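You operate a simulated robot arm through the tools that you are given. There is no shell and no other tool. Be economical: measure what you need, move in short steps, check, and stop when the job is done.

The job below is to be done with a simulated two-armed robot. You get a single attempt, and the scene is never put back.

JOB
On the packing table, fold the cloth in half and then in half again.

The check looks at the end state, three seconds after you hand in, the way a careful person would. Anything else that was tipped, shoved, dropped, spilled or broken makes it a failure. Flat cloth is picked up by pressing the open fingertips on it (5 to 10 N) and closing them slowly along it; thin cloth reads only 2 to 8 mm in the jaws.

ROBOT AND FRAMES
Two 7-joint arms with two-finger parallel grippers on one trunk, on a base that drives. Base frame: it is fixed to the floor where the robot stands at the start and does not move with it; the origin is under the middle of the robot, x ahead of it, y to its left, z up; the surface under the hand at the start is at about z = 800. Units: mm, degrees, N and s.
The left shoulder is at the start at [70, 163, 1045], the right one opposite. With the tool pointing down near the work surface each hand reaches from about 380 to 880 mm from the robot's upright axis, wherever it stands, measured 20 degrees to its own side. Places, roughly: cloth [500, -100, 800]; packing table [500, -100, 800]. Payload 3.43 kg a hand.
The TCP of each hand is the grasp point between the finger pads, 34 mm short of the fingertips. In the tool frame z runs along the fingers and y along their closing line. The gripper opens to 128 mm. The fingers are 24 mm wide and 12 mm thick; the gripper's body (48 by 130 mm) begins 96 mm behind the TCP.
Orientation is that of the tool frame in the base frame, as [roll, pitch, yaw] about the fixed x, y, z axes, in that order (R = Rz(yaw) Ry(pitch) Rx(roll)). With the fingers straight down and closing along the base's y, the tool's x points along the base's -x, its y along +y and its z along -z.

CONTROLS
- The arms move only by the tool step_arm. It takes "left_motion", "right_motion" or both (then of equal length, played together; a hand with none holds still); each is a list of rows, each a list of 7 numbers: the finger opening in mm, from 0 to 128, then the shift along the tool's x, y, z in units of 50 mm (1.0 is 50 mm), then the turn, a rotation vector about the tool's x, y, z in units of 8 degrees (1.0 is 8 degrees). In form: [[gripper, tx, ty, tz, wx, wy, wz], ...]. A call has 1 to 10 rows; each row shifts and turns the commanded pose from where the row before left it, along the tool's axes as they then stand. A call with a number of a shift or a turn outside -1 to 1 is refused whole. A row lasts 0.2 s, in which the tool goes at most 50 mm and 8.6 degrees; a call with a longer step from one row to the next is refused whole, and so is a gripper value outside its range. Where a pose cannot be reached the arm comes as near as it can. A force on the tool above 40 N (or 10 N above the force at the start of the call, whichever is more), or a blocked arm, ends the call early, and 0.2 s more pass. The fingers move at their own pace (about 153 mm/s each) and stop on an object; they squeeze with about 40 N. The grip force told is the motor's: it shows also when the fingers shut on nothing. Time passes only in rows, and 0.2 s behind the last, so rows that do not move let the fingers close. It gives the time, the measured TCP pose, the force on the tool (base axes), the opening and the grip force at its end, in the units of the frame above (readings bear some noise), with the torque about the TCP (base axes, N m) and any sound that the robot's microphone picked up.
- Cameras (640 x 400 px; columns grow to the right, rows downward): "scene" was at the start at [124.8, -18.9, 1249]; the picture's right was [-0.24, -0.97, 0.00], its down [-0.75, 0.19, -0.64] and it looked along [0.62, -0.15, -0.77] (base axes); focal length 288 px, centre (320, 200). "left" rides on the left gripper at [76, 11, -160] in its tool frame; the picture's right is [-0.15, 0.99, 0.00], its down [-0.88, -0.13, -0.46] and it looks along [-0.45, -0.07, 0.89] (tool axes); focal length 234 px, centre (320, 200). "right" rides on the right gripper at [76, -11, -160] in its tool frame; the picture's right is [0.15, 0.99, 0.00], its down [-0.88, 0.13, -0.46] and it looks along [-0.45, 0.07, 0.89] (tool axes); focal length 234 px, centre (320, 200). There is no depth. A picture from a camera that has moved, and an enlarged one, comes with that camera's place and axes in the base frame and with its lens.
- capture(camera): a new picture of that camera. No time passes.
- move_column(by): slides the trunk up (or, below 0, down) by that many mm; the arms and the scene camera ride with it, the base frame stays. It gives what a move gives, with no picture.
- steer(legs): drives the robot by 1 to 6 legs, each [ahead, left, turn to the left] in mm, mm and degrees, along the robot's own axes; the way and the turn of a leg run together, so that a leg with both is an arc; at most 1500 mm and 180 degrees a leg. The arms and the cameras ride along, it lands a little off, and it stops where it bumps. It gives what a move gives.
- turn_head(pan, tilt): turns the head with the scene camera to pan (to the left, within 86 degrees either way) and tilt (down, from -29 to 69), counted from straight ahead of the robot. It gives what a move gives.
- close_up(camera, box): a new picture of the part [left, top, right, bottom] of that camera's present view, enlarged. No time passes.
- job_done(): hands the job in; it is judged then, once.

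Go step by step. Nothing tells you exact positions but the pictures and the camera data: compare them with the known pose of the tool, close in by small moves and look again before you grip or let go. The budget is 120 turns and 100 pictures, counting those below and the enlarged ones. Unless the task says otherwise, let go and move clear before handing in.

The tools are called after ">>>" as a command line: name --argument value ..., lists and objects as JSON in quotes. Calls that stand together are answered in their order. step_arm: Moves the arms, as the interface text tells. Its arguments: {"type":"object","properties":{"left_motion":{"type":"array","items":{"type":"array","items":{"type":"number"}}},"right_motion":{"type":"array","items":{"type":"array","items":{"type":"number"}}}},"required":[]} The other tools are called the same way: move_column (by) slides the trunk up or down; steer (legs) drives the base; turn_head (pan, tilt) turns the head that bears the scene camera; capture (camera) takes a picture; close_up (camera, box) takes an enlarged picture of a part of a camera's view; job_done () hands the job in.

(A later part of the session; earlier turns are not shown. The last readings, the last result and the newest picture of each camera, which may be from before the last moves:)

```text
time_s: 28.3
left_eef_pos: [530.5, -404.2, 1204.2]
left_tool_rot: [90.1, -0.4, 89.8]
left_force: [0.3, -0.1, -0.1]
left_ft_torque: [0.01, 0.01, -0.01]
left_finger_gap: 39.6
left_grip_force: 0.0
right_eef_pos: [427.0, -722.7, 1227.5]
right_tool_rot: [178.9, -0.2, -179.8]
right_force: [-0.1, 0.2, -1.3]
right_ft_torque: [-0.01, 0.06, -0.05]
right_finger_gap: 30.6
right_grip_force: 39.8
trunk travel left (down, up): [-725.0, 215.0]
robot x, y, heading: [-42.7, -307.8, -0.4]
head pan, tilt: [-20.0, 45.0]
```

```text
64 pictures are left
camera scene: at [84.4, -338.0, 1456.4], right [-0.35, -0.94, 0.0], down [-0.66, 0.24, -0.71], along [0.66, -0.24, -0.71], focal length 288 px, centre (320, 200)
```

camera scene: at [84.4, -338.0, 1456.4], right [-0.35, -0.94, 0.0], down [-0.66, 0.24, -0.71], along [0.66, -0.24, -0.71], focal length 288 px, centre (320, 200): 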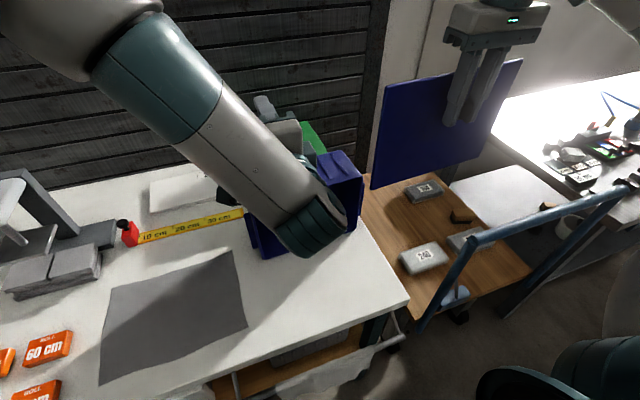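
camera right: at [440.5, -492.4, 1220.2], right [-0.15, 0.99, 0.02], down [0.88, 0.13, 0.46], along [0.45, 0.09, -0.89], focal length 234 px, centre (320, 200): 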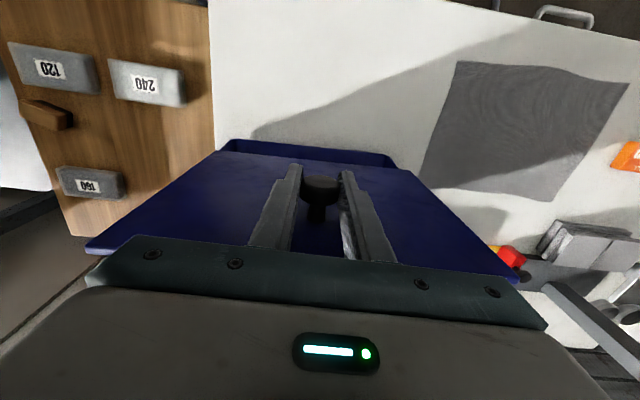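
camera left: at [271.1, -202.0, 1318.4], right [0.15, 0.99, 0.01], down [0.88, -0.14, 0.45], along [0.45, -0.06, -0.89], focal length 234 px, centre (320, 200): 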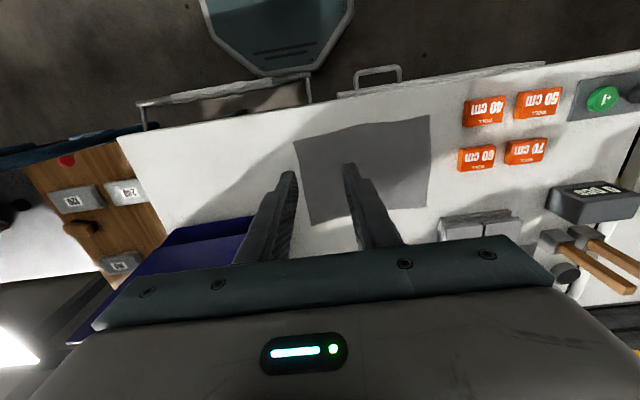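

The hand is horizontal now. I back it off to x≈475 and centre it at y −478 while still high, to see whether that is reachable.

>>> step_arm --left_motion '[[40, -0.5, 0, -0.4, 0, 0, 0], [40, -0.5, 0, -0.4, 0, 0, 0], [40, -0.48, 0, -0.4, 0, 0, 0], [40, 0, -0.6, 0, 0, 0, 0], [40, 0, -0.6, 0, 0, 0, 0], [40, 0, 0, 0, 0, 0, 0]]'

>>> capture --camera "left"

>>> capture --camera "scene"

```text
time_s: 29.7
left_eef_pos: [488.4, -468.8, 1154.6]
left_tool_rot: [90.3, -0.5, 89.7]
left_force: [-0.2, 0.6, 0.4]
left_ft_torque: [0.0, -0.05, 0.01]
left_finger_gap: 39.9
left_grip_force: 0.1
left hand out of reach, approached as far as the arm can: row 4, 5
right_eef_pos: [426.1, -723.2, 1228.0]
right_tool_rot: [178.9, -0.1, -179.7]
right_force: [-0.3, 0.4, -1.7]
right_ft_torque: [-0.02, 0.05, -0.01]
right_finger_gap: 30.5
right_grip_force: 39.8
trunk travel left (down, up): [-725.0, 215.0]
robot x, y, heading: [-44.4, -307.7, -0.4]
head pan, tilt: [-20.0, 45.0]
```

```text
63 pictures are left
camera left: at [331.8, -392.6, 1166.6], right [0.0, -0.16, 0.99], down [-0.46, -0.88, -0.14], along [0.89, -0.46, -0.08], focal length 234 px, centre (320, 200)
```

left: 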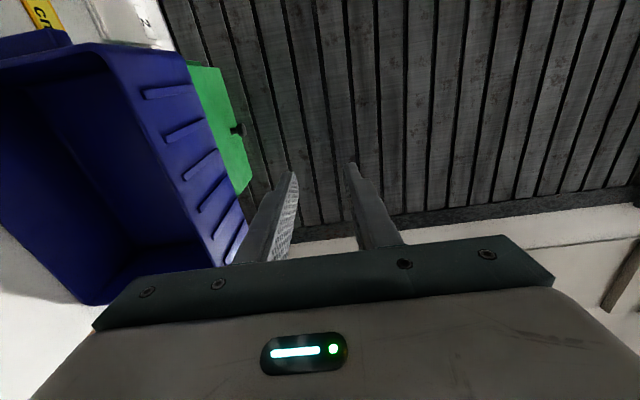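

```text
62 pictures are left
camera scene: at [83.9, -338.3, 1456.4], right [-0.35, -0.94, 0.0], down [-0.66, 0.25, -0.71], along [0.66, -0.24, -0.71], focal length 288 px, centre (320, 200)
```

scene: 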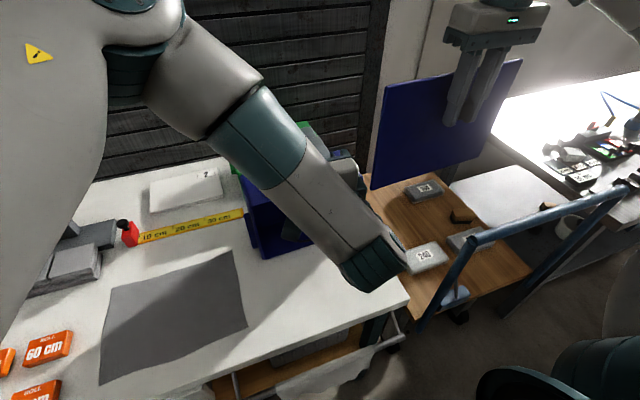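

Near the arm's inner limit; I back the base up 170 mm to gain room, then approach forward.

>>> steer --legs '[[-170, 0, 0]]'

>>> step_arm --left_motion '[[40, 0, -0.4, 0.5, 0, 0, 0], [40, 0, -0.6, 0.5, 0, 0, 0], [40, 0, -0.6, 0.5, 0, 0, 0], [40, 0, -0.6, 0.5, 0, 0, 0], [40, 0, -0.6, 0.2, 0, 0, 0], [40, 0, 0, 0, 0, 0, 0]]'

>>> capture --camera "left"

>>> capture --camera "scene"

```text
time_s: 31.2
left_eef_pos: [320.8, -469.1, 1153.4]
left_tool_rot: [90.5, -0.5, 89.6]
left_force: [-0.1, 0.0, -0.1]
left_ft_torque: [0.0, 0.0, 0.01]
left_finger_gap: 39.9
left_grip_force: 0.1
right_eef_pos: [258.1, -720.9, 1226.9]
right_tool_rot: [179.0, -0.3, -179.7]
right_force: [-0.5, -0.1, -1.0]
right_ft_torque: [0.0, 0.08, 0.02]
right_finger_gap: 30.4
right_grip_force: 39.7
trunk travel left (down, up): [-725.0, 215.0]
robot x, y, heading: [-212.9, -307.4, 0.2]
head pan, tilt: [-20.0, 45.0]
```

```text
time_s: 32.6
left_eef_pos: [429.3, -468.6, 1013.2]
left_tool_rot: [90.4, -0.5, 89.6]
left_force: [0.6, -0.1, 0.2]
left_ft_torque: [0.0, 0.04, 0.01]
left_finger_gap: 40.2
left_grip_force: 0.1
right_eef_pos: [255.2, -721.2, 1228.3]
right_tool_rot: [178.9, -0.2, -179.7]
right_force: [-0.4, 0.1, -1.6]
right_ft_torque: [0.0, 0.05, 0.02]
right_finger_gap: 30.5
right_grip_force: 40.1
trunk travel left (down, up): [-725.0, 215.0]
robot x, y, heading: [-209.2, -306.5, -0.2]
head pan, tilt: [-20.0, 45.0]
```

```text
61 pictures are left
camera left: at [270.3, -392.1, 1026.2], right [0.01, -0.15, 0.99], down [-0.46, -0.88, -0.13], along [0.89, -0.46, -0.08], focal length 234 px, centre (320, 200)
```

left: 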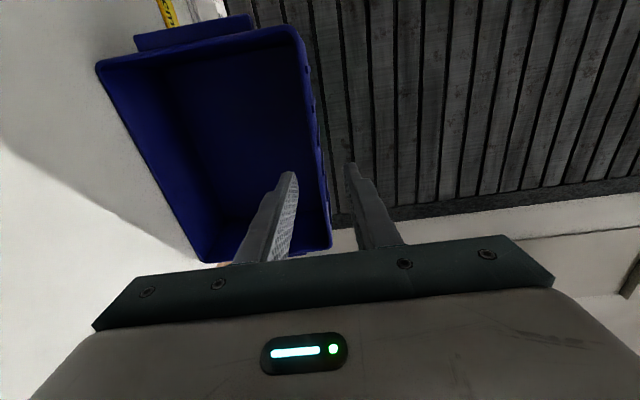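

```text
60 pictures are left
camera scene: at [-86.8, -337.2, 1456.4], right [-0.35, -0.94, 0.0], down [-0.66, 0.24, -0.71], along [0.66, -0.24, -0.71], focal length 288 px, centre (320, 200)
```

scene: 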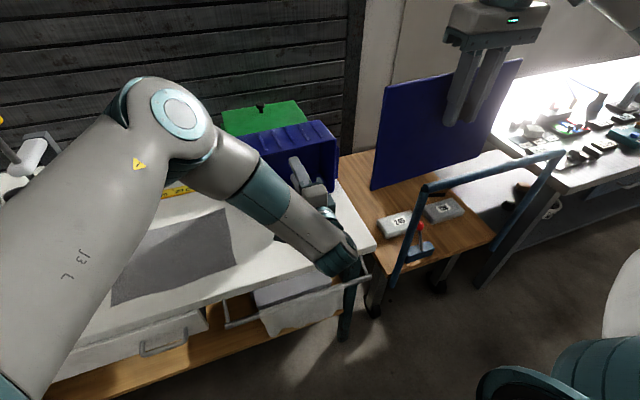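

The pads straddle the top wall (z≈1004). I slip the fingers forward around the rim.

>>> step_arm --left_motion '[[40, -0.1, -0.16, 0.4, 0, 0, 0], [40, -0.05, 0, 0.4, 0, 0, 0], [40, 0, 0, 0.4, 0, 0, 0], [40, 0, 0, 0.4, 0, 0, 0], [40, 0, 0, 0.4, 0, 0, 0], [40, 0, 0, 0.1, 0, 0, 0], [40, 0, 0, 0, 0, 0, 0]]'

>>> capture --camera "left"

```text
time_s: 34.2
left_eef_pos: [534.2, -476.1, 1003.6]
left_tool_rot: [90.4, -0.4, 89.6]
left_force: [-0.4, 0.1, 0.8]
left_ft_torque: [-0.02, 0.0, -0.01]
left_finger_gap: 39.9
left_grip_force: 0.2
right_eef_pos: [256.9, -721.2, 1226.6]
right_tool_rot: [178.9, -0.2, -179.7]
right_force: [0.4, 0.4, -1.3]
right_ft_torque: [0.02, 0.06, 0.0]
right_finger_gap: 30.4
right_grip_force: 39.7
trunk travel left (down, up): [-725.0, 215.0]
robot x, y, heading: [-213.0, -310.6, -0.1]
head pan, tilt: [-20.0, 45.0]
```

```text
59 pictures are left
camera left: at [376.0, -399.7, 1017.1], right [0.01, -0.15, 0.99], down [-0.46, -0.88, -0.13], along [0.89, -0.46, -0.08], focal length 234 px, centre (320, 200)
```

left: 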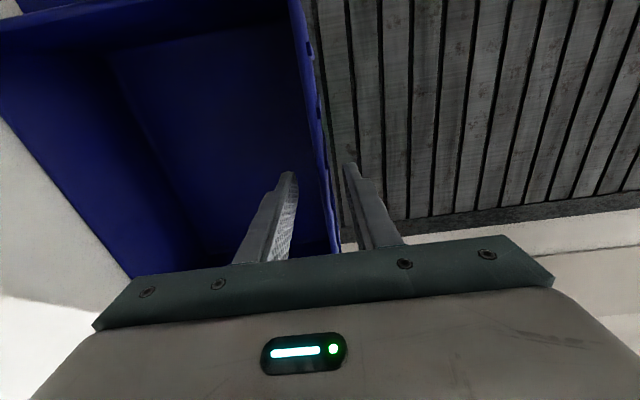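

>>> step_arm --left_motion '[[30, 0, 0.05, 0, 0, 0, 0], [22, 0, 0, 0, 0, 0, 0], [16, 0, 0, 0, 0, 0, 0], [10, 0, 0, 0, 0, 0, 0], [0, 0, 0, 0, 0, 0, 0], [0, 0, 0, 0, 0, 0, 0]]'

>>> step_arm --left_motion '[[0, 0, 0.2, 0, 0, 0, 0], [0, 0, 0.3, 0, 0, 0, 0], [0, 0, 0.3, 0, 0, 0, 0], [0, 0, 0.3, 0, 0, 0, 0], [0, 0, 0, 0, 0, 0, 0]]'

>>> capture --camera "scene"

>>> capture --camera "left"

```text
time_s: 35.6
left_eef_pos: [534.5, -475.9, 1007.5]
left_tool_rot: [90.2, -0.3, 89.6]
left_force: [1.0, -0.2, 1.8]
left_ft_torque: [-0.58, -0.54, 0.03]
left_finger_gap: 6.1
left_grip_force: 40.2
right_eef_pos: [256.7, -721.5, 1227.6]
right_tool_rot: [178.9, -0.2, -179.7]
right_force: [0.5, 0.2, -1.0]
right_ft_torque: [-0.01, 0.08, 0.0]
right_finger_gap: 30.6
right_grip_force: 39.9
trunk travel left (down, up): [-725.0, 215.0]
robot x, y, heading: [-212.5, -308.9, -0.3]
head pan, tilt: [-20.0, 45.0]
```

```text
time_s: 36.8
left_eef_pos: [534.6, -476.2, 1060.8]
left_tool_rot: [90.3, -0.5, 89.6]
left_force: [0.3, -0.1, -5.1]
left_ft_torque: [-0.05, 0.51, 0.02]
left_finger_gap: 5.6
left_grip_force: 40.0
right_eef_pos: [257.2, -722.2, 1228.3]
right_tool_rot: [178.9, -0.2, -179.7]
right_force: [0.3, -0.2, -1.6]
right_ft_torque: [0.04, 0.07, 0.02]
right_finger_gap: 30.6
right_grip_force: 40.0
trunk travel left (down, up): [-725.0, 215.0]
robot x, y, heading: [-216.3, -307.9, -0.4]
head pan, tilt: [-20.0, 45.0]
```

```text
58 pictures are left
camera scene: at [-85.3, -337.5, 1456.3], right [-0.35, -0.94, 0.0], down [-0.66, 0.24, -0.71], along [0.66, -0.24, -0.71], focal length 288 px, centre (320, 200)
```

scene: 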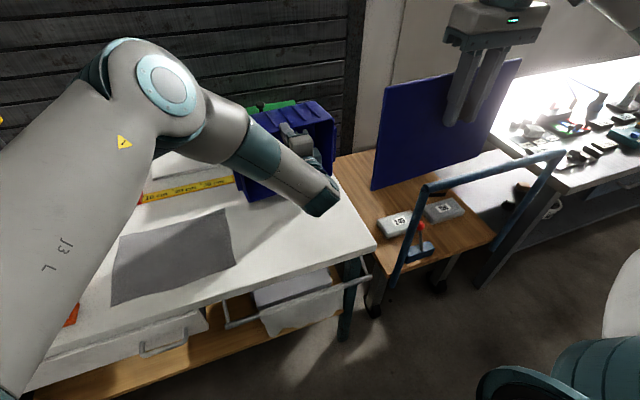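

```text
57 pictures are left
camera left: at [376.9, -400.0, 1074.3], right [0.01, -0.15, 0.99], down [-0.46, -0.88, -0.13], along [0.89, -0.46, -0.08], focal length 234 px, centre (320, 200)
```

left: 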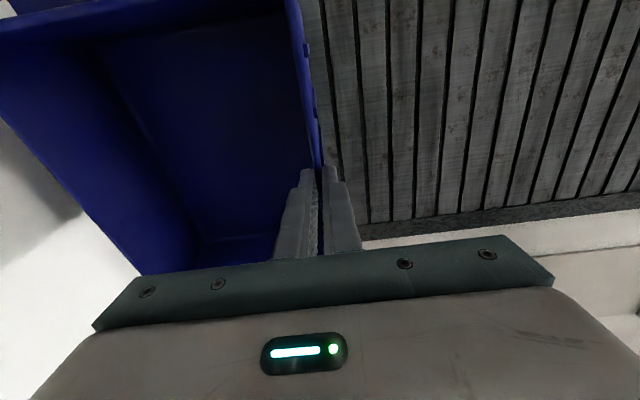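

The wall is held firmly and the box weighs about 5 N. I rotate the hand downward to bring the box upright.

>>> step_arm --left_motion '[[0, 0, 0.2, 0, 0.8, 0, 0], [0, 0, 0.2, 0, 0.8, 0, 0], [0, 0, 0, 0, 0.8, 0, 0], [0, 0, 0, 0, 0.8, 0, 0], [0, 0, 0, 0, 0.8, 0, 0], [0, 0, 0, 0, 0.8, 0, 0], [0, 0, 0, 0, 0.8, 0, 0]]'

>>> capture --camera "scene"

```text
time_s: 38.4
left_eef_pos: [536.7, -475.3, 1080.9]
left_tool_rot: [135.4, -0.4, 89.6]
left_force: [0.3, -0.6, -6.0]
left_ft_torque: [-0.06, -0.02, 0.02]
left_finger_gap: 5.8
left_grip_force: 39.9
right_eef_pos: [257.8, -720.9, 1227.0]
right_tool_rot: [179.0, -0.2, -179.6]
right_force: [-0.8, -0.7, -1.6]
right_ft_torque: [-0.02, 0.06, 0.0]
right_finger_gap: 30.6
right_grip_force: 40.2
trunk travel left (down, up): [-725.0, 215.0]
robot x, y, heading: [-213.3, -305.8, -0.1]
head pan, tilt: [-20.0, 45.0]
```

```text
56 pictures are left
camera scene: at [-84.9, -336.9, 1456.2], right [-0.35, -0.94, 0.0], down [-0.66, 0.24, -0.71], along [0.66, -0.24, -0.71], focal length 288 px, centre (320, 200)
```

scene: 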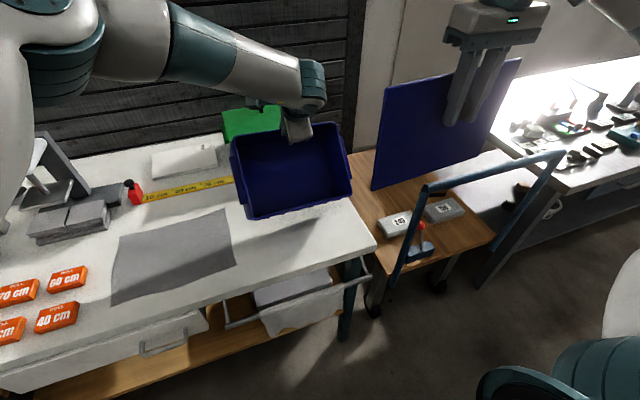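

Working well — halfway. I finish the rotation with the hand pointing straight down.

>>> step_arm --left_motion '[[0, 0, 0, 0, 0.8, 0, 0], [0, 0, 0, 0, 0.8, 0, 0], [0, 0, 0, 0, 0.8, 0, 0], [0, 0, 0, 0, 0.8, 0, 0], [0, 0, 0, 0, 0.8, 0, 0], [0, 0, 0, 0, 0.8, 0, 0], [0, 0, 0, 0, 0.77, 0, 0], [0, 0, 0, 0, 0, 0, 0]]'

>>> capture --camera "scene"

>>> capture --camera "left"

```text
time_s: 40.2
left_eef_pos: [526.1, -473.6, 1073.8]
left_tool_rot: [137.7, -0.9, 88.8]
left_force: [0.6, -1.0, -4.6]
left_ft_torque: [-0.02, -0.06, 0.01]
left_finger_gap: 5.9
left_grip_force: 39.5
left hand out of reach, approached as far as the arm can: row 1, 2, 3, 4, 5, 6, 7
right_eef_pos: [257.5, -720.1, 1226.7]
right_tool_rot: [178.9, -0.2, -179.7]
right_force: [-0.5, -0.2, -1.7]
right_ft_torque: [0.01, 0.05, -0.02]
right_finger_gap: 30.8
right_grip_force: 39.9
trunk travel left (down, up): [-725.0, 215.0]
robot x, y, heading: [-214.3, -306.0, -0.2]
head pan, tilt: [-20.0, 45.0]
```

```text
55 pictures are left
camera scene: at [-85.4, -337.4, 1456.3], right [-0.35, -0.94, 0.0], down [-0.66, 0.24, -0.71], along [0.66, -0.24, -0.71], focal length 288 px, centre (320, 200)
```

scene: 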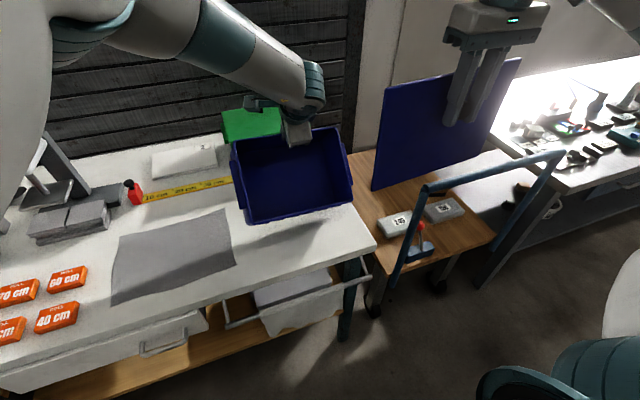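

```text
54 pictures are left
camera left: at [429.3, -398.4, 1200.6], right [0.73, -0.17, 0.66], down [-0.42, -0.87, 0.24], along [0.54, -0.45, -0.71], focal length 234 px, centre (320, 200)
```

left: 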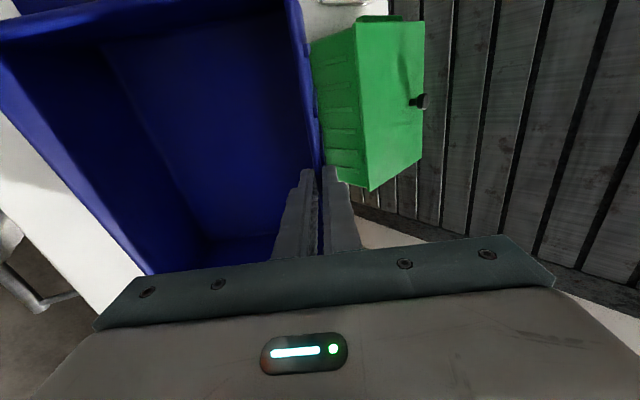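

The arm is at its reach limit with the base this far back. I pull the box toward the robot in the air, then drive forward the same amount.

>>> step_arm --left_motion '[[0, 0, -0.377, -0.478, 0, 0, 0], [0, 0, -0.377, -0.478, 0, 0, 0], [0, 0, -0.377, -0.478, 0, 0, 0], [0, 0, -0.377, -0.478, 0, 0, 0], [0, 0, 0, 0, 0, 0, 0]]'

```text
time_s: 41.4
left_eef_pos: [406.9, -471.5, 1094.3]
left_tool_rot: [137.6, -0.9, 88.6]
left_force: [0.1, -0.1, -4.7]
left_ft_torque: [0.01, -0.03, -0.01]
left_finger_gap: 5.8
left_grip_force: 39.8
right_eef_pos: [258.6, -721.9, 1226.4]
right_tool_rot: [178.9, -0.2, -179.7]
right_force: [0.5, 0.2, -0.9]
right_ft_torque: [0.0, 0.04, -0.03]
right_finger_gap: 30.7
right_grip_force: 39.7
trunk travel left (down, up): [-725.0, 215.0]
robot x, y, heading: [-212.9, -306.8, -0.1]
head pan, tilt: [-20.0, 45.0]
```

>>> step_arm --left_motion '[[0, 0, 0, 0, 0.7, 0, 0], [0, 0, 0, 0, 0.7, 0, 0], [0, 0, 0, 0, 0.7, 0, 0], [0, 0, 0, 0, 0.7, 0, 0], [0, 0, 0, 0, 0.7, 0, 0], [0, 0, 0, 0, 0.7, 0, 0], [0, 0, 0, 0, 0.7, 0, 0], [0, 0, 0, 0, 0.4, 0, 0], [0, 0, 0, 0, 0, 0, 0]]'

>>> capture --camera "scene"

```text
time_s: 43.4
left_eef_pos: [405.7, -471.9, 1094.2]
left_tool_rot: [148.8, -0.9, 88.7]
left_force: [0.2, -0.6, -5.8]
left_ft_torque: [-0.06, -0.2, 0.02]
left_finger_gap: 5.9
left_grip_force: 39.9
left hand out of reach, approached as far as the arm can: row 3, 4, 5, 6, 7, 8
right_eef_pos: [257.8, -721.0, 1227.3]
right_tool_rot: [178.9, -0.2, -179.7]
right_force: [-0.5, 0.2, -1.3]
right_ft_torque: [0.02, 0.05, 0.01]
right_finger_gap: 30.7
right_grip_force: 39.9
trunk travel left (down, up): [-725.0, 215.0]
robot x, y, heading: [-208.7, -307.6, 0.1]
head pan, tilt: [-20.0, 45.0]
```

```text
53 pictures are left
camera scene: at [-85.6, -337.4, 1456.3], right [-0.35, -0.94, 0.0], down [-0.66, 0.24, -0.71], along [0.66, -0.24, -0.71], focal length 288 px, centre (320, 200)
```

scene: 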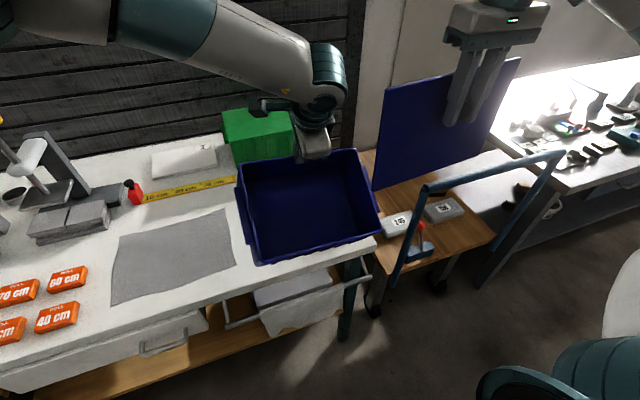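

>>> step_arm --left_motion '[[0, 0.8, 0, 0, 0, 0, 0], [0, 0.8, 0, 0, 0, 0, 0], [0, 0.8, 0, 0, 0, 0, 0], [0, 0.8, 0, 0, 0, 0, 0], [0, 0.8, 0, 0, 0, 0, 0], [0, 0, 0, 0, 0.8, 0, 0], [0, 0, 0, 0, 0.8, 0, 0], [0, 0, 0, 0, 0.8, 0, 0], [0, 0, 0, 0, 0.8, 0, 0], [0, 0, 0, 0, 0.7, 0, 0]]'

>>> capture --camera "scene"

```text
time_s: 45.6
left_eef_pos: [403.4, -282.0, 1092.1]
left_tool_rot: [151.3, -1.3, 87.2]
left_force: [0.4, -0.3, -5.9]
left_ft_torque: [-0.01, -0.22, 0.01]
left_finger_gap: 5.6
left_grip_force: 40.0
left hand out of reach, approached as far as the arm can: row 6, 7, 8, 9, 10
right_eef_pos: [255.3, -725.4, 1226.9]
right_tool_rot: [178.8, -0.2, -179.9]
right_force: [-0.3, 0.1, -1.3]
right_ft_torque: [0.04, 0.01, 0.02]
right_finger_gap: 30.4
right_grip_force: 40.1
trunk travel left (down, up): [-725.0, 215.0]
robot x, y, heading: [-210.5, -306.6, -0.3]
head pan, tilt: [-20.0, 45.0]
```

```text
52 pictures are left
camera scene: at [-88.0, -340.6, 1456.4], right [-0.35, -0.94, 0.0], down [-0.66, 0.25, -0.71], along [0.66, -0.24, -0.71], focal length 288 px, centre (320, 200)
```

scene: 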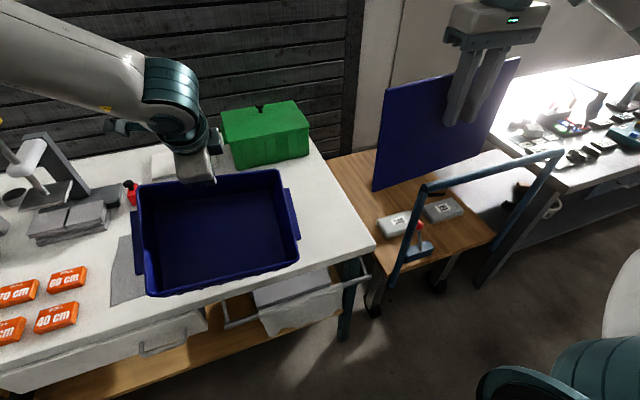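

The wrist limit leaves the box 29° from flat, which is fine: I'll set its near bottom edge down first and let it pivot flat in loosened fingers. First back over to y −478, then drive 100 mm forward.

>>> step_arm --left_motion '[[0, -0.8, 0, 0, 0, 0, 0], [0, -0.8, 0, 0, 0, 0, 0], [0, -0.8, 0, 0, 0, 0, 0], [0, -0.8, 0, 0, 0, 0, 0], [0, -0.7, 0, 0, 0, 0, 0], [0, 0, 0, 0, 0, 0, 0.3], [0, 0, 0, 0, 0, 0, 0]]'

>>> steer --legs '[[100, 0, 0]]'

>>> capture --camera "scene"

```text
time_s: 47.2
left_eef_pos: [396.8, -474.2, 1086.7]
left_tool_rot: [151.4, -1.2, 87.5]
left_force: [0.1, 0.6, -5.5]
left_ft_torque: [-0.02, -0.19, -0.04]
left_finger_gap: 5.7
left_grip_force: 39.9
right_eef_pos: [257.8, -720.2, 1227.1]
right_tool_rot: [178.8, -0.2, -179.7]
right_force: [-0.2, -1.4, -0.8]
right_ft_torque: [-0.03, 0.08, 0.02]
right_finger_gap: 30.4
right_grip_force: 39.8
trunk travel left (down, up): [-725.0, 215.0]
robot x, y, heading: [-209.6, -306.5, -0.3]
head pan, tilt: [-20.0, 45.0]
```

```text
time_s: 48.3
left_eef_pos: [495.1, -474.7, 1086.2]
left_tool_rot: [151.2, -1.2, 87.3]
left_force: [0.5, 0.3, -4.9]
left_ft_torque: [-0.01, -0.22, 0.0]
left_finger_gap: 5.7
left_grip_force: 40.7
right_eef_pos: [355.7, -721.8, 1227.1]
right_tool_rot: [178.9, -0.2, -179.9]
right_force: [-0.3, 0.0, -1.2]
right_ft_torque: [0.01, 0.02, 0.01]
right_finger_gap: 30.6
right_grip_force: 40.4
trunk travel left (down, up): [-725.0, 215.0]
robot x, y, heading: [-111.2, -305.5, -0.0]
head pan, tilt: [-20.0, 45.0]
```

```text
51 pictures are left
camera scene: at [13.1, -337.7, 1456.4], right [-0.35, -0.94, 0.0], down [-0.66, 0.25, -0.71], along [0.66, -0.24, -0.71], focal length 288 px, centre (320, 200)
```

scene: 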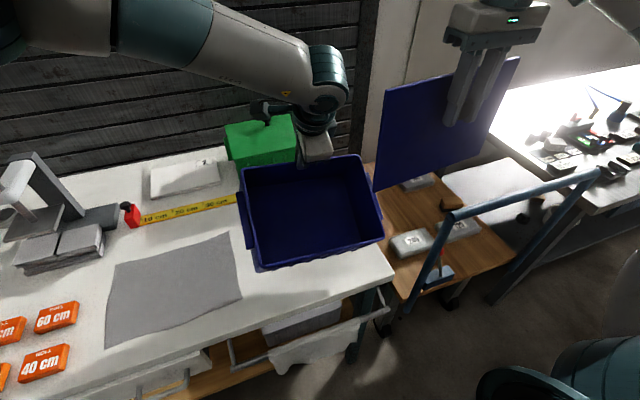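

>>> step_arm --left_motion '[[0, -0.02, -0.115, 0.307, 0, 0, 0], [0, -0.02, -0.115, 0.307, 0, 0, 0], [0, -0.02, -0.115, 0.307, 0, 0, 0], [0, 0, -0.115, 0.307, 0, 0, 0], [0, 0, -0.115, 0.307, 0, 0, 0], [0, 0, 0, 0, 0, 0, 0]]'

>>> close_up --camera "scene" --box '[220, 130, 420, 300]'

```text
time_s: 49.7
left_eef_pos: [504.0, -477.2, 1004.5]
left_tool_rot: [151.5, -1.2, 87.4]
left_force: [0.4, -0.5, 1.7]
left_ft_torque: [-1.1, 0.39, 0.33]
left_finger_gap: 8.2
left_grip_force: 39.8
right_eef_pos: [355.6, -721.7, 1226.9]
right_tool_rot: [178.9, 0.0, -179.9]
right_force: [-0.8, -0.8, -1.4]
right_ft_torque: [-0.01, 0.03, 0.03]
right_finger_gap: 30.6
right_grip_force: 39.8
trunk travel left (down, up): [-725.0, 215.0]
robot x, y, heading: [-112.8, -306.1, -0.6]
head pan, tilt: [-20.0, 45.0]
```

```text
2.35 times, centred on (320, 215) of scene
camera zoom: at [13.0, -337.2, 1456.4], right [-0.35, -0.94, 0.0], down [-0.66, 0.24, -0.71], along [0.66, -0.25, -0.71], focal length 678 px, centre (320, 165)
```

zoom: 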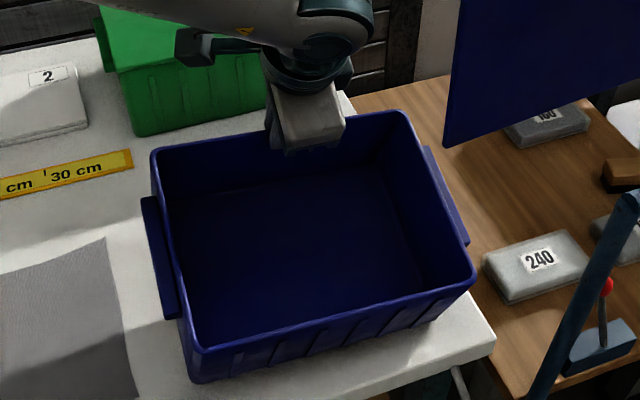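

The near edge has touched down. I loosen the fingers to a guide gap and follow the rim's arc down so the box settles flat.

>>> step_arm --left_motion '[[14, 0, 0, 0, 0, 0, 0], [20, 0, 0.02, 0.1, 0, 0, 0], [26, 0, 0.09, 0.3, 0, 0, 0], [26, 0, 0.09, 0.35, 0, 0, 0], [26, 0, 0.09, 0.35, 0, 0, 0], [26, 0, 0.09, 0.35, 0, 0, 0], [26, 0, 0.09, 0.35, 0, 0, 0], [26, 0, 0, 0, 0, 0, 0]]'

>>> close_up --camera "scene" --box '[220, 130, 420, 300]'

>>> capture --camera "left"

```text
time_s: 51.5
left_eef_pos: [544.4, -477.9, 964.9]
left_tool_rot: [151.4, -1.2, 87.3]
left_force: [0.6, 0.6, -0.1]
left_ft_torque: [0.0, 0.0, -0.01]
left_finger_gap: 26.2
left_grip_force: 0.0
left hand out of reach, approached as far as the arm can: row 6, 7
right_eef_pos: [355.5, -722.2, 1228.1]
right_tool_rot: [178.9, -0.2, -179.9]
right_force: [-0.3, -0.7, -1.8]
right_ft_torque: [-0.02, 0.02, 0.01]
right_finger_gap: 30.6
right_grip_force: 40.0
trunk travel left (down, up): [-725.0, 215.0]
robot x, y, heading: [-113.7, -306.6, -0.2]
head pan, tilt: [-20.0, 45.0]
```

```text
2.35 times, centred on (320, 215) of scene
camera zoom: at [13.1, -338.2, 1456.4], right [-0.35, -0.94, 0.0], down [-0.66, 0.25, -0.71], along [0.66, -0.24, -0.71], focal length 678 px, centre (320, 165)
```

zoom: 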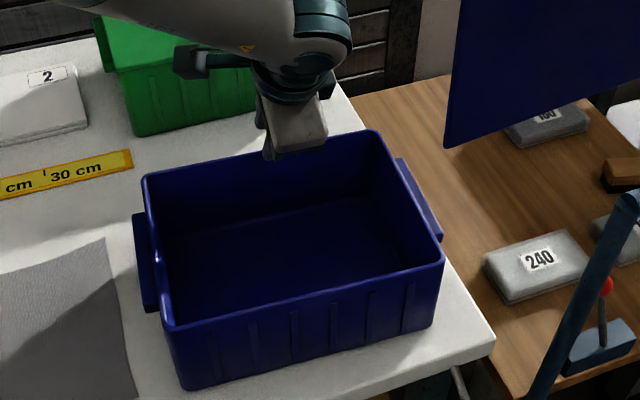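

```text
48 pictures are left
camera left: at [482.4, -402.4, 1111.3], right [0.86, -0.2, 0.47], down [-0.37, -0.87, 0.32], along [0.35, -0.45, -0.82], focal length 234 px, centre (320, 200)
```

left: 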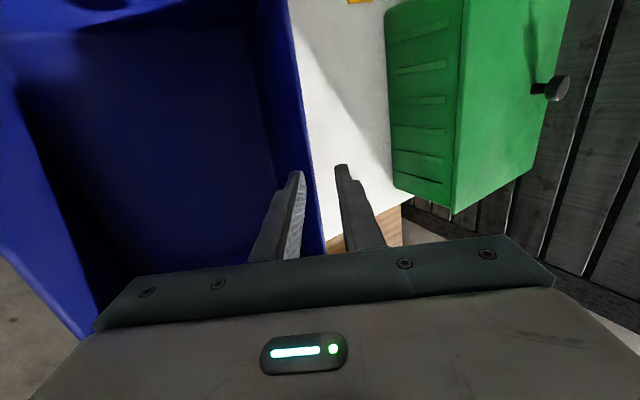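

The box is upright again, just slightly off (about 20 mm and 4°). I withdraw the left hand along its fingers and up, then return it to the normal downward orientation.

>>> step_arm --left_motion '[[40, 0, 0, -0.5, 0, 0, 0], [40, 0, 0, -0.8, 0, 0, 0], [40, 0, 0, -0.8, 0, 0, 0], [40, 0.4, -0.3, -0.7, 0, 0, 0], [40, 0.6, -0.5, -0.4, 0, 0, 0], [40, 0.7, -0.5, -0.4, 0, 0, 0], [40, 0.8, -0.5, -0.2, 0, 0, 0], [40, 0.8, -0.5, -0.2, 0, 0, 0], [40, 0.8, -0.5, -0.2, 0, 0, 0], [40, 0.8, -0.5, -0.2, 0, 0, 0]]'

>>> step_arm --left_motion '[[40, 0.2, 0, 0, 0.7, 0, 0], [40, 0, 0, 0, 0.7, 0, 0], [40, 0, 0, 0, 0.7, 0, 0], [40, 0, 0, 0, 0.7, 0, 0], [40, 0, 0, 0, 0.7, 0, 0]]'

```text
time_s: 53.7
left_eef_pos: [329.0, -236.9, 1088.4]
left_tool_rot: [151.4, -1.2, 87.4]
left_force: [1.2, 0.6, -0.5]
left_ft_torque: [-0.02, 0.0, -0.02]
left_finger_gap: 39.9
left_grip_force: 0.0
left hand out of reach, approached as far as the arm can: row 10
right_eef_pos: [356.3, -720.8, 1228.1]
right_tool_rot: [179.0, -0.2, -179.8]
right_force: [-0.4, -0.5, -1.2]
right_ft_torque: [0.01, 0.07, 0.01]
right_finger_gap: 30.5
right_grip_force: 39.5
trunk travel left (down, up): [-725.0, 215.0]
robot x, y, heading: [-114.4, -306.7, -0.4]
head pan, tilt: [-20.0, 45.0]
```

```text
time_s: 54.9
left_eef_pos: [332.8, -228.6, 1087.5]
left_tool_rot: [179.6, -1.1, 87.4]
left_force: [1.0, -0.9, 0.4]
left_ft_torque: [-0.04, 0.07, 0.0]
left_finger_gap: 40.1
left_grip_force: 0.0
right_eef_pos: [358.0, -723.2, 1226.9]
right_tool_rot: [178.9, -0.3, -179.7]
right_force: [1.0, 0.4, -1.6]
right_ft_torque: [-0.01, 0.09, 0.03]
right_finger_gap: 30.4
right_grip_force: 39.7
trunk travel left (down, up): [-725.0, 215.0]
robot x, y, heading: [-117.2, -308.1, -0.4]
head pan, tilt: [-20.0, 45.0]
```

>>> step_arm --left_motion '[[40, 0, 0, 0, 0, 0, -1], [40, 0, 0, 0, 0, 0, -1], [40, 0, 0, 0, 0, 0, -1], [40, 0, 0, 0, 0, 0, -1], [40, 0, 0, 0, 0, 0, -1], [40, 0, 0, 0, 0, 0, -1], [40, 0, 0, 0, 0, 0, -1], [40, 0, 0, 0, 0, 0, -1], [40, 0, 0, 0, 0, 0, -1], [40, 0, 0, 0, 0, 0, -1]]'

>>> step_arm --left_motion '[[40, 0, 0, 0, 0, 0, -1], [40, 0, 0, 0, 0, 0, -0.6], [40, -0.7, -0.4, 0.3, 0, 0, 0], [40, -0.7, -0.4, 0.3, 0, 0, 0], [40, -0.7, -0.4, 0.3, 0, 0, 0], [40, -0.6, -0.4, 0.3, 0, 0, 0], [40, 0, 0, 0, 0, 0, 0]]'

>>> capture --camera "scene"

>>> capture --camera "left"

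```text
time_s: 57.1
left_eef_pos: [330.9, -229.7, 1088.6]
left_tool_rot: [178.7, 0.5, 167.5]
left_force: [-0.2, -1.1, -0.4]
left_ft_torque: [0.01, -0.04, 0.0]
left_finger_gap: 39.6
left_grip_force: 0.1
right_eef_pos: [355.7, -721.7, 1227.8]
right_tool_rot: [179.0, -0.2, -179.9]
right_force: [1.3, -0.2, -1.6]
right_ft_torque: [0.0, 0.06, 0.01]
right_finger_gap: 30.1
right_grip_force: 40.1
trunk travel left (down, up): [-725.0, 215.0]
robot x, y, heading: [-116.4, -307.7, -0.2]
head pan, tilt: [-20.0, 45.0]
```

```text
time_s: 58.7
left_eef_pos: [467.2, -307.2, 1028.7]
left_tool_rot: [178.8, 0.8, -179.9]
left_force: [-0.8, -0.5, 0.5]
left_ft_torque: [0.0, -0.07, -0.02]
left_finger_gap: 40.0
left_grip_force: 0.0
right_eef_pos: [354.9, -721.5, 1228.2]
right_tool_rot: [178.9, -0.2, -179.9]
right_force: [0.4, -0.1, -1.7]
right_ft_torque: [0.02, 0.03, 0.02]
right_finger_gap: 30.4
right_grip_force: 39.9
trunk travel left (down, up): [-725.0, 215.0]
robot x, y, heading: [-111.5, -309.3, -0.4]
head pan, tilt: [-20.0, 45.0]
```

```text
47 pictures are left
camera scene: at [12.7, -336.8, 1456.4], right [-0.35, -0.94, 0.0], down [-0.66, 0.24, -0.71], along [0.66, -0.25, -0.71], focal length 288 px, centre (320, 200)
```

scene: 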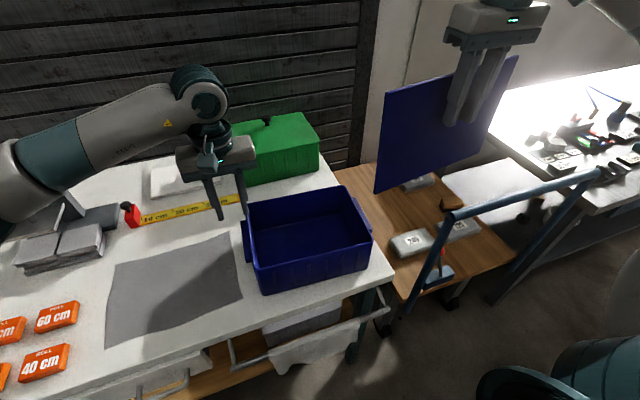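

```text
46 pictures are left
camera left: at [390.3, -299.7, 1187.4], right [0.14, 0.99, 0.02], down [0.87, -0.14, 0.46], along [0.46, -0.05, -0.89], focal length 234 px, centre (320, 200)
```

left: 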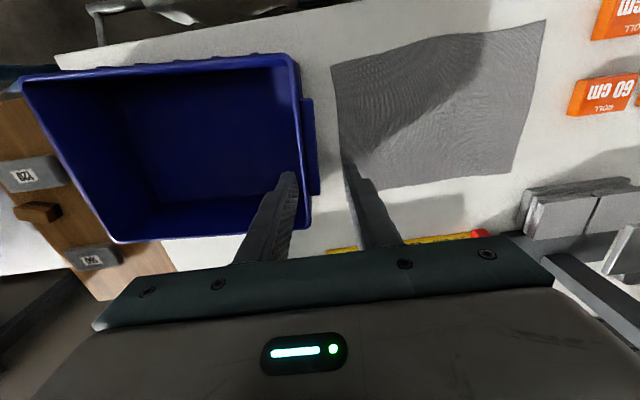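

Measured: the box is yawed about −6° with its centre near [459, −466]; the target centre is about [482, −476]. I'll pinch its left wall near the front corner and nudge it into place.

>>> step_arm --left_motion '[[40, 0.5, -0.1, 0, 0, 0, 0.4], [40, 0.5, -0.1, 0.2, 0, 0, 0.35], [40, 0.46, 0, 0.5, 0, 0, 0], [40, 0, 0, 0.6, 0, 0, 0], [40, 0, 0, 0.3, 0, 0, 0]]'

>>> capture --camera "left"

```text
time_s: 59.9
left_eef_pos: [395.1, -313.4, 947.7]
left_tool_rot: [178.8, 0.6, 174.2]
left_force: [-0.1, 0.4, -0.7]
left_ft_torque: [0.03, -0.02, -0.05]
left_finger_gap: 40.1
left_grip_force: 0.0
right_eef_pos: [355.2, -722.1, 1227.9]
right_tool_rot: [178.8, -0.2, -179.8]
right_force: [-0.2, -0.3, -1.8]
right_ft_torque: [0.05, 0.03, -0.02]
right_finger_gap: 30.3
right_grip_force: 40.3
trunk travel left (down, up): [-725.0, 215.0]
robot x, y, heading: [-113.9, -309.5, -0.2]
head pan, tilt: [-20.0, 45.0]
```

```text
45 pictures are left
camera left: at [319.1, -297.3, 1105.9], right [0.25, 0.97, 0.02], down [0.86, -0.23, 0.46], along [0.45, -0.09, -0.89], focal length 234 px, centre (320, 200)
```

left: 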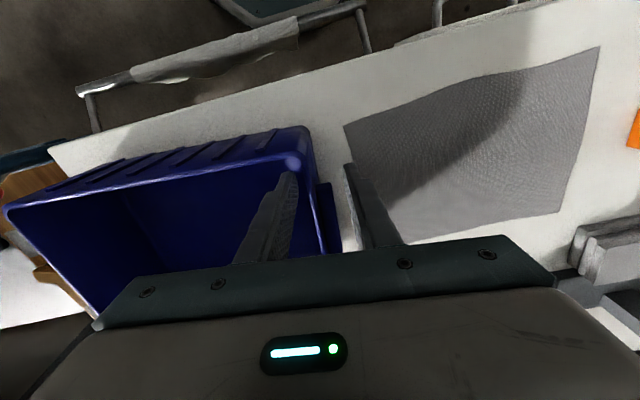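

>>> step_arm --left_motion '[[40, 0, -0.2, 0, 0, 0, 0], [40, 0, 0, 0.25, 0, 0, 0], [40, 0, 0, 0.25, 0, 0, 0], [28, 0, 0, 0, 0, 0, 0], [18, 0, 0, 0, 0, 0, 0], [8, 0, 0, 0, 0, 0, 0], [0, 0, 0, 0, 0, 0, 0], [0, 0, 0, 0, 0, 0, 0]]'

>>> capture --camera "left"

```text
time_s: 61.7
left_eef_pos: [394.0, -322.5, 920.8]
left_tool_rot: [178.8, 0.6, 174.2]
left_force: [1.3, -1.4, 0.9]
left_ft_torque: [-1.33, 0.32, 0.42]
left_finger_gap: 5.7
left_grip_force: 39.6
right_eef_pos: [355.6, -722.0, 1228.1]
right_tool_rot: [178.9, -0.2, -179.9]
right_force: [0.0, -0.4, -0.7]
right_ft_torque: [-0.04, 0.06, -0.01]
right_finger_gap: 30.4
right_grip_force: 40.3
trunk travel left (down, up): [-725.0, 215.0]
robot x, y, heading: [-111.5, -304.0, -0.0]
head pan, tilt: [-20.0, 45.0]
```

```text
44 pictures are left
camera left: at [318.7, -307.0, 1081.4], right [0.25, 0.97, 0.02], down [0.86, -0.23, 0.46], along [0.45, -0.1, -0.89], focal length 234 px, centre (320, 200)
```

left: 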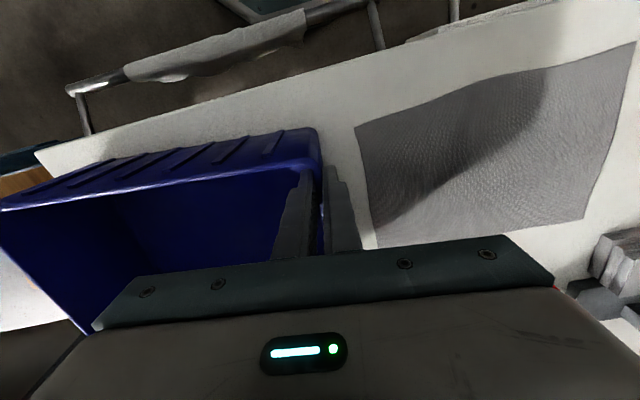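

>>> step_arm --left_motion '[[0, -0.06, -0.065, -0.02, 0, 0, -0.14], [0, -0.06, -0.065, 0, 0, 0, -0.14], [0, -0.06, -0.065, 0, 0, 0, -0.14], [0, -0.06, -0.065, 0, 0, 0, -0.14], [0, 0, 0, 0, 0, 0, 0]]'

>>> step_arm --left_motion '[[10, 0, 0, 0, 0, 0, 0], [30, 0, 0, 0, 0, 0, 0], [40, 0, 0, -0.4, 0, 0, 0], [40, 0, 0, -0.8, 0, 0, 0], [40, 0, 0.5, -0.8, 0, 0, 0], [40, 0, 0.7, -0.6, 0, 0, 0], [40, 0, 0.7, -0.5, 0, 0, 0], [40, 0, 0.7, 0, 0, 0, 0]]'

>>> close_up --camera "scene" --box '[220, 130, 420, 300]'

```text
time_s: 62.9
left_eef_pos: [405.4, -335.5, 922.4]
left_tool_rot: [178.9, 0.7, 178.6]
left_force: [-2.3, 1.1, 1.5]
left_ft_torque: [-1.23, 0.93, -0.58]
left_finger_gap: 5.8
left_grip_force: 40.0
right_eef_pos: [355.9, -722.7, 1227.6]
right_tool_rot: [178.9, -0.3, -179.7]
right_force: [-0.4, -0.5, -1.3]
right_ft_torque: [0.0, 0.02, 0.01]
right_finger_gap: 30.4
right_grip_force: 40.1
trunk travel left (down, up): [-725.0, 215.0]
robot x, y, heading: [-114.6, -310.5, -0.2]
head pan, tilt: [-20.0, 45.0]
```

```text
time_s: 64.7
left_eef_pos: [405.2, -207.0, 1081.1]
left_tool_rot: [178.8, 0.7, 178.6]
left_force: [-0.7, 0.1, 1.6]
left_ft_torque: [-0.04, 0.03, -0.04]
left_finger_gap: 39.9
left_grip_force: 0.1
right_eef_pos: [356.0, -719.6, 1227.7]
right_tool_rot: [178.9, -0.2, -179.8]
right_force: [-0.5, 0.6, -1.8]
right_ft_torque: [-0.01, 0.03, 0.02]
right_finger_gap: 30.1
right_grip_force: 39.4
trunk travel left (down, up): [-725.0, 215.0]
robot x, y, heading: [-114.9, -308.9, -0.2]
head pan, tilt: [-20.0, 45.0]
```

```text
2.35 times, centred on (320, 215) of scene
camera zoom: at [13.3, -335.3, 1456.4], right [-0.35, -0.94, 0.0], down [-0.66, 0.24, -0.71], along [0.66, -0.25, -0.71], focal length 678 px, centre (320, 165)
```

zoom: 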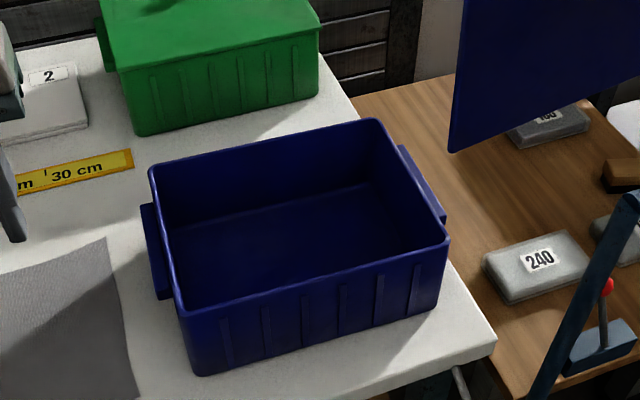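

The box is back in place within a few millimetres and about 2° of its original pose. Next the lid: I bring it over the box and tilt the right hand so its lower edge leans toward me, so that pressing down will pivot the lid flat on the rims.

>>> step_arm --right_motion '[[0, -0.4, 0.61, 0, 0, 0, 0.1], [0, -0.4, 0.61, 0, 0, 0, 0.1], [0, -0.4, 0.61, 0, 0, 0, 0.1], [0, -0.4, 0.61, 0, 0, 0, 0.07], [0, -0.4, 0.61, 0, 0, 0, 0], [0, -0.4, 0.61, 0, 0, 0, 0], [0, -0.4, 0.61, 0, 0, 0, 0], [0, -0.4, 0.61, 0, 0, 0, 0], [0, 0, 0, 0, 0, 0, 0]]'

>>> step_arm --right_motion '[[0, 0, 0, 0, 0, 0.8, 0], [0, 0, 0, 0, 0, 0.8, 0], [0, 0, 0, 0, 0, 0.8, 0], [0, 0, 0, 0, 0, 0.8, 0], [0, 0, 0, 0, 0, 0.8, 0], [0, 0, 0, 0, 0, 0, 0]]'

>>> capture --camera "scene"

```text
time_s: 66.7
left_eef_pos: [407.4, -211.2, 1080.5]
left_tool_rot: [178.9, 0.7, 178.6]
left_force: [0.5, 0.8, 0.4]
left_ft_torque: [0.02, 0.02, 0.0]
left_finger_gap: 39.7
left_grip_force: 0.0
right_eef_pos: [525.0, -484.3, 1231.6]
right_tool_rot: [178.9, -0.2, 177.3]
right_force: [0.0, 0.5, -1.8]
right_ft_torque: [0.03, 0.01, 0.03]
right_finger_gap: 30.3
right_grip_force: 39.9
trunk travel left (down, up): [-725.0, 215.0]
robot x, y, heading: [-109.5, -307.4, -0.3]
head pan, tilt: [-20.0, 45.0]
```

```text
time_s: 68.1
left_eef_pos: [406.5, -210.7, 1079.7]
left_tool_rot: [178.8, 0.7, 178.5]
left_force: [-0.2, 0.5, -0.7]
left_ft_torque: [-0.02, 0.01, 0.01]
left_finger_gap: 40.1
left_grip_force: 0.1
right_eef_pos: [524.9, -484.5, 1232.6]
right_tool_rot: [178.6, -32.2, 178.0]
right_force: [-0.4, -0.3, -1.6]
right_ft_torque: [0.01, -0.03, -0.02]
right_finger_gap: 30.5
right_grip_force: 39.8
trunk travel left (down, up): [-725.0, 215.0]
robot x, y, heading: [-113.3, -306.9, -0.4]
head pan, tilt: [-20.0, 45.0]
```

```text
42 pictures are left
camera scene: at [13.5, -338.4, 1456.3], right [-0.35, -0.94, 0.0], down [-0.66, 0.25, -0.71], along [0.66, -0.24, -0.71], focal length 288 px, centre (320, 200)
```

scene: 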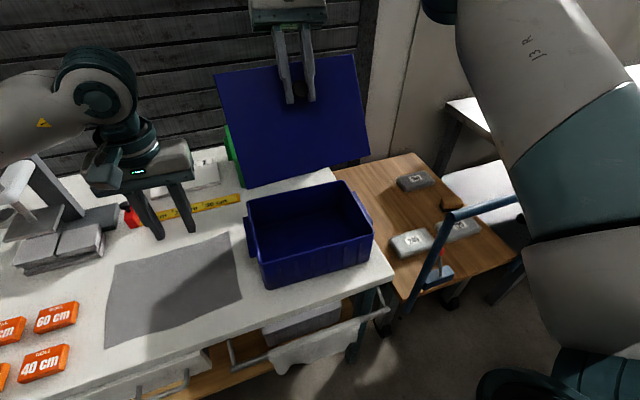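

The tilt works. I lower the lid until its lower edge is just above the box rims (TCP z≈1080) and check alignment.

>>> step_arm --right_motion '[[0, -0.3, 0.1, 0.48, 0, 0, 0], [0, -0.32, 0.07, 0.51, 0, 0, 0], [0, -0.32, 0, 0.51, 0, 0, 0], [0, -0.32, 0, 0.51, 0, 0, 0], [0, -0.32, 0, 0.51, 0, 0, 0], [0, 0, 0, 0, 0, 0, 0]]'

>>> close_up --camera "scene" --box '[200, 80, 420, 300]'

>>> capture --camera "right"

```text
time_s: 69.5
left_eef_pos: [406.4, -209.7, 1081.4]
left_tool_rot: [179.0, 0.7, 178.7]
left_force: [0.1, 0.5, 0.6]
left_ft_torque: [0.01, 0.02, -0.01]
left_finger_gap: 39.8
left_grip_force: 0.0
right_eef_pos: [524.0, -470.9, 1084.2]
right_tool_rot: [178.7, -32.2, 177.9]
right_force: [-0.5, -0.4, -1.9]
right_ft_torque: [0.01, 0.01, 0.0]
right_finger_gap: 30.5
right_grip_force: 39.9
trunk travel left (down, up): [-725.0, 215.0]
robot x, y, heading: [-114.2, -310.2, -0.4]
head pan, tilt: [-20.0, 45.0]
```

```text
1.82 times, centred on (310, 190) of scene
camera zoom: at [13.1, -337.2, 1456.4], right [-0.35, -0.94, 0.0], down [-0.66, 0.24, -0.71], along [0.66, -0.25, -0.71], focal length 524 px, centre (338, 218)
```

zoom: 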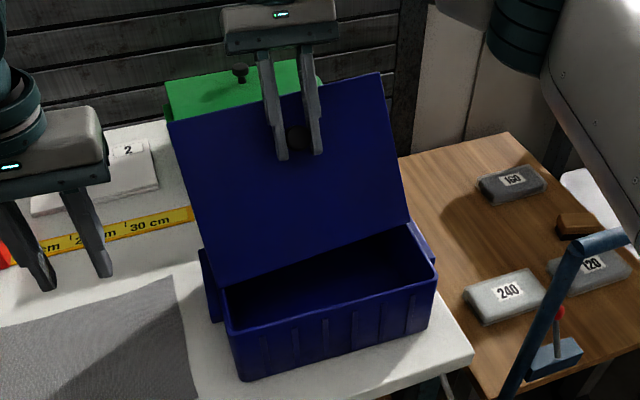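

```text
40 pictures are left
camera right: at [545.5, -486.5, 1257.5], right [-0.08, 0.99, 0.1], down [0.99, 0.08, -0.08], along [-0.09, 0.09, -0.99], focal length 234 px, centre (320, 200)
```

right: 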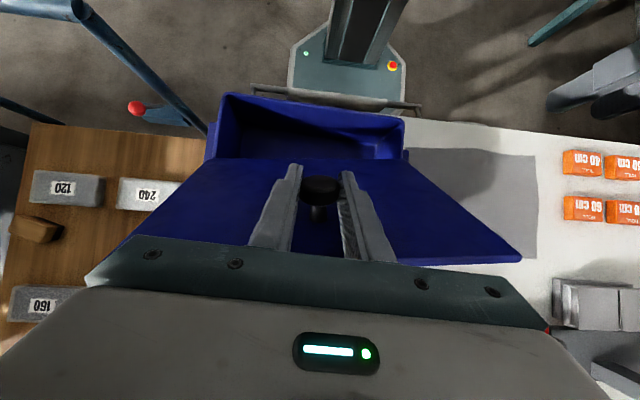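

Alignment is good (lid and rims centred within ~3 mm). I press down slowly so the edge rides on the rims and the lid pivots.

>>> step_arm --right_motion '[[0, -0.1, -0.04, 0.16, 0, 0, 0.1], [0, -0.1, 0, 0.16, 0, 0, 0], [0, -0.1, 0, 0.16, 0, 0, 0], [0, -0.1, 0, 0.16, 0, 0, 0], [0, 0, 0, 0, 0, 0, 0]]'

>>> capture --camera "right"

>>> close_up --camera "scene" --box '[200, 80, 420, 300]'

```text
time_s: 70.7
left_eef_pos: [406.6, -208.6, 1080.9]
left_tool_rot: [178.9, 0.8, 178.7]
left_force: [0.1, 0.4, 0.7]
left_ft_torque: [0.01, -0.01, 0.03]
left_finger_gap: 39.9
left_grip_force: 0.1
right_eef_pos: [523.4, -472.5, 1046.1]
right_tool_rot: [179.2, -32.2, 176.9]
right_force: [0.3, 1.7, 2.1]
right_ft_torque: [-0.28, 0.24, -0.15]
right_finger_gap: 30.7
right_grip_force: 40.2
trunk travel left (down, up): [-725.0, 215.0]
robot x, y, heading: [-112.5, -307.5, -0.3]
head pan, tilt: [-20.0, 45.0]
```

```text
39 pictures are left
camera right: at [544.9, -487.0, 1219.7], right [-0.07, 0.99, 0.09], down [0.99, 0.07, -0.08], along [-0.09, 0.08, -0.99], focal length 234 px, centre (320, 200)
```

right: 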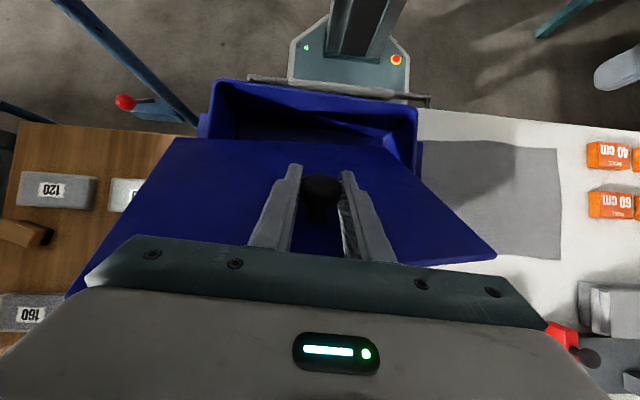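

```text
1.82 times, centred on (310, 190) of scene
camera zoom: at [13.2, -336.7, 1456.3], right [-0.35, -0.94, 0.0], down [-0.66, 0.24, -0.71], along [0.66, -0.25, -0.71], focal length 524 px, centre (338, 218)
```

zoom: 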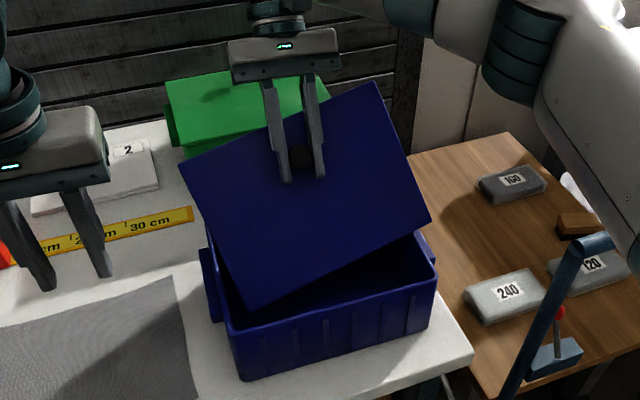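

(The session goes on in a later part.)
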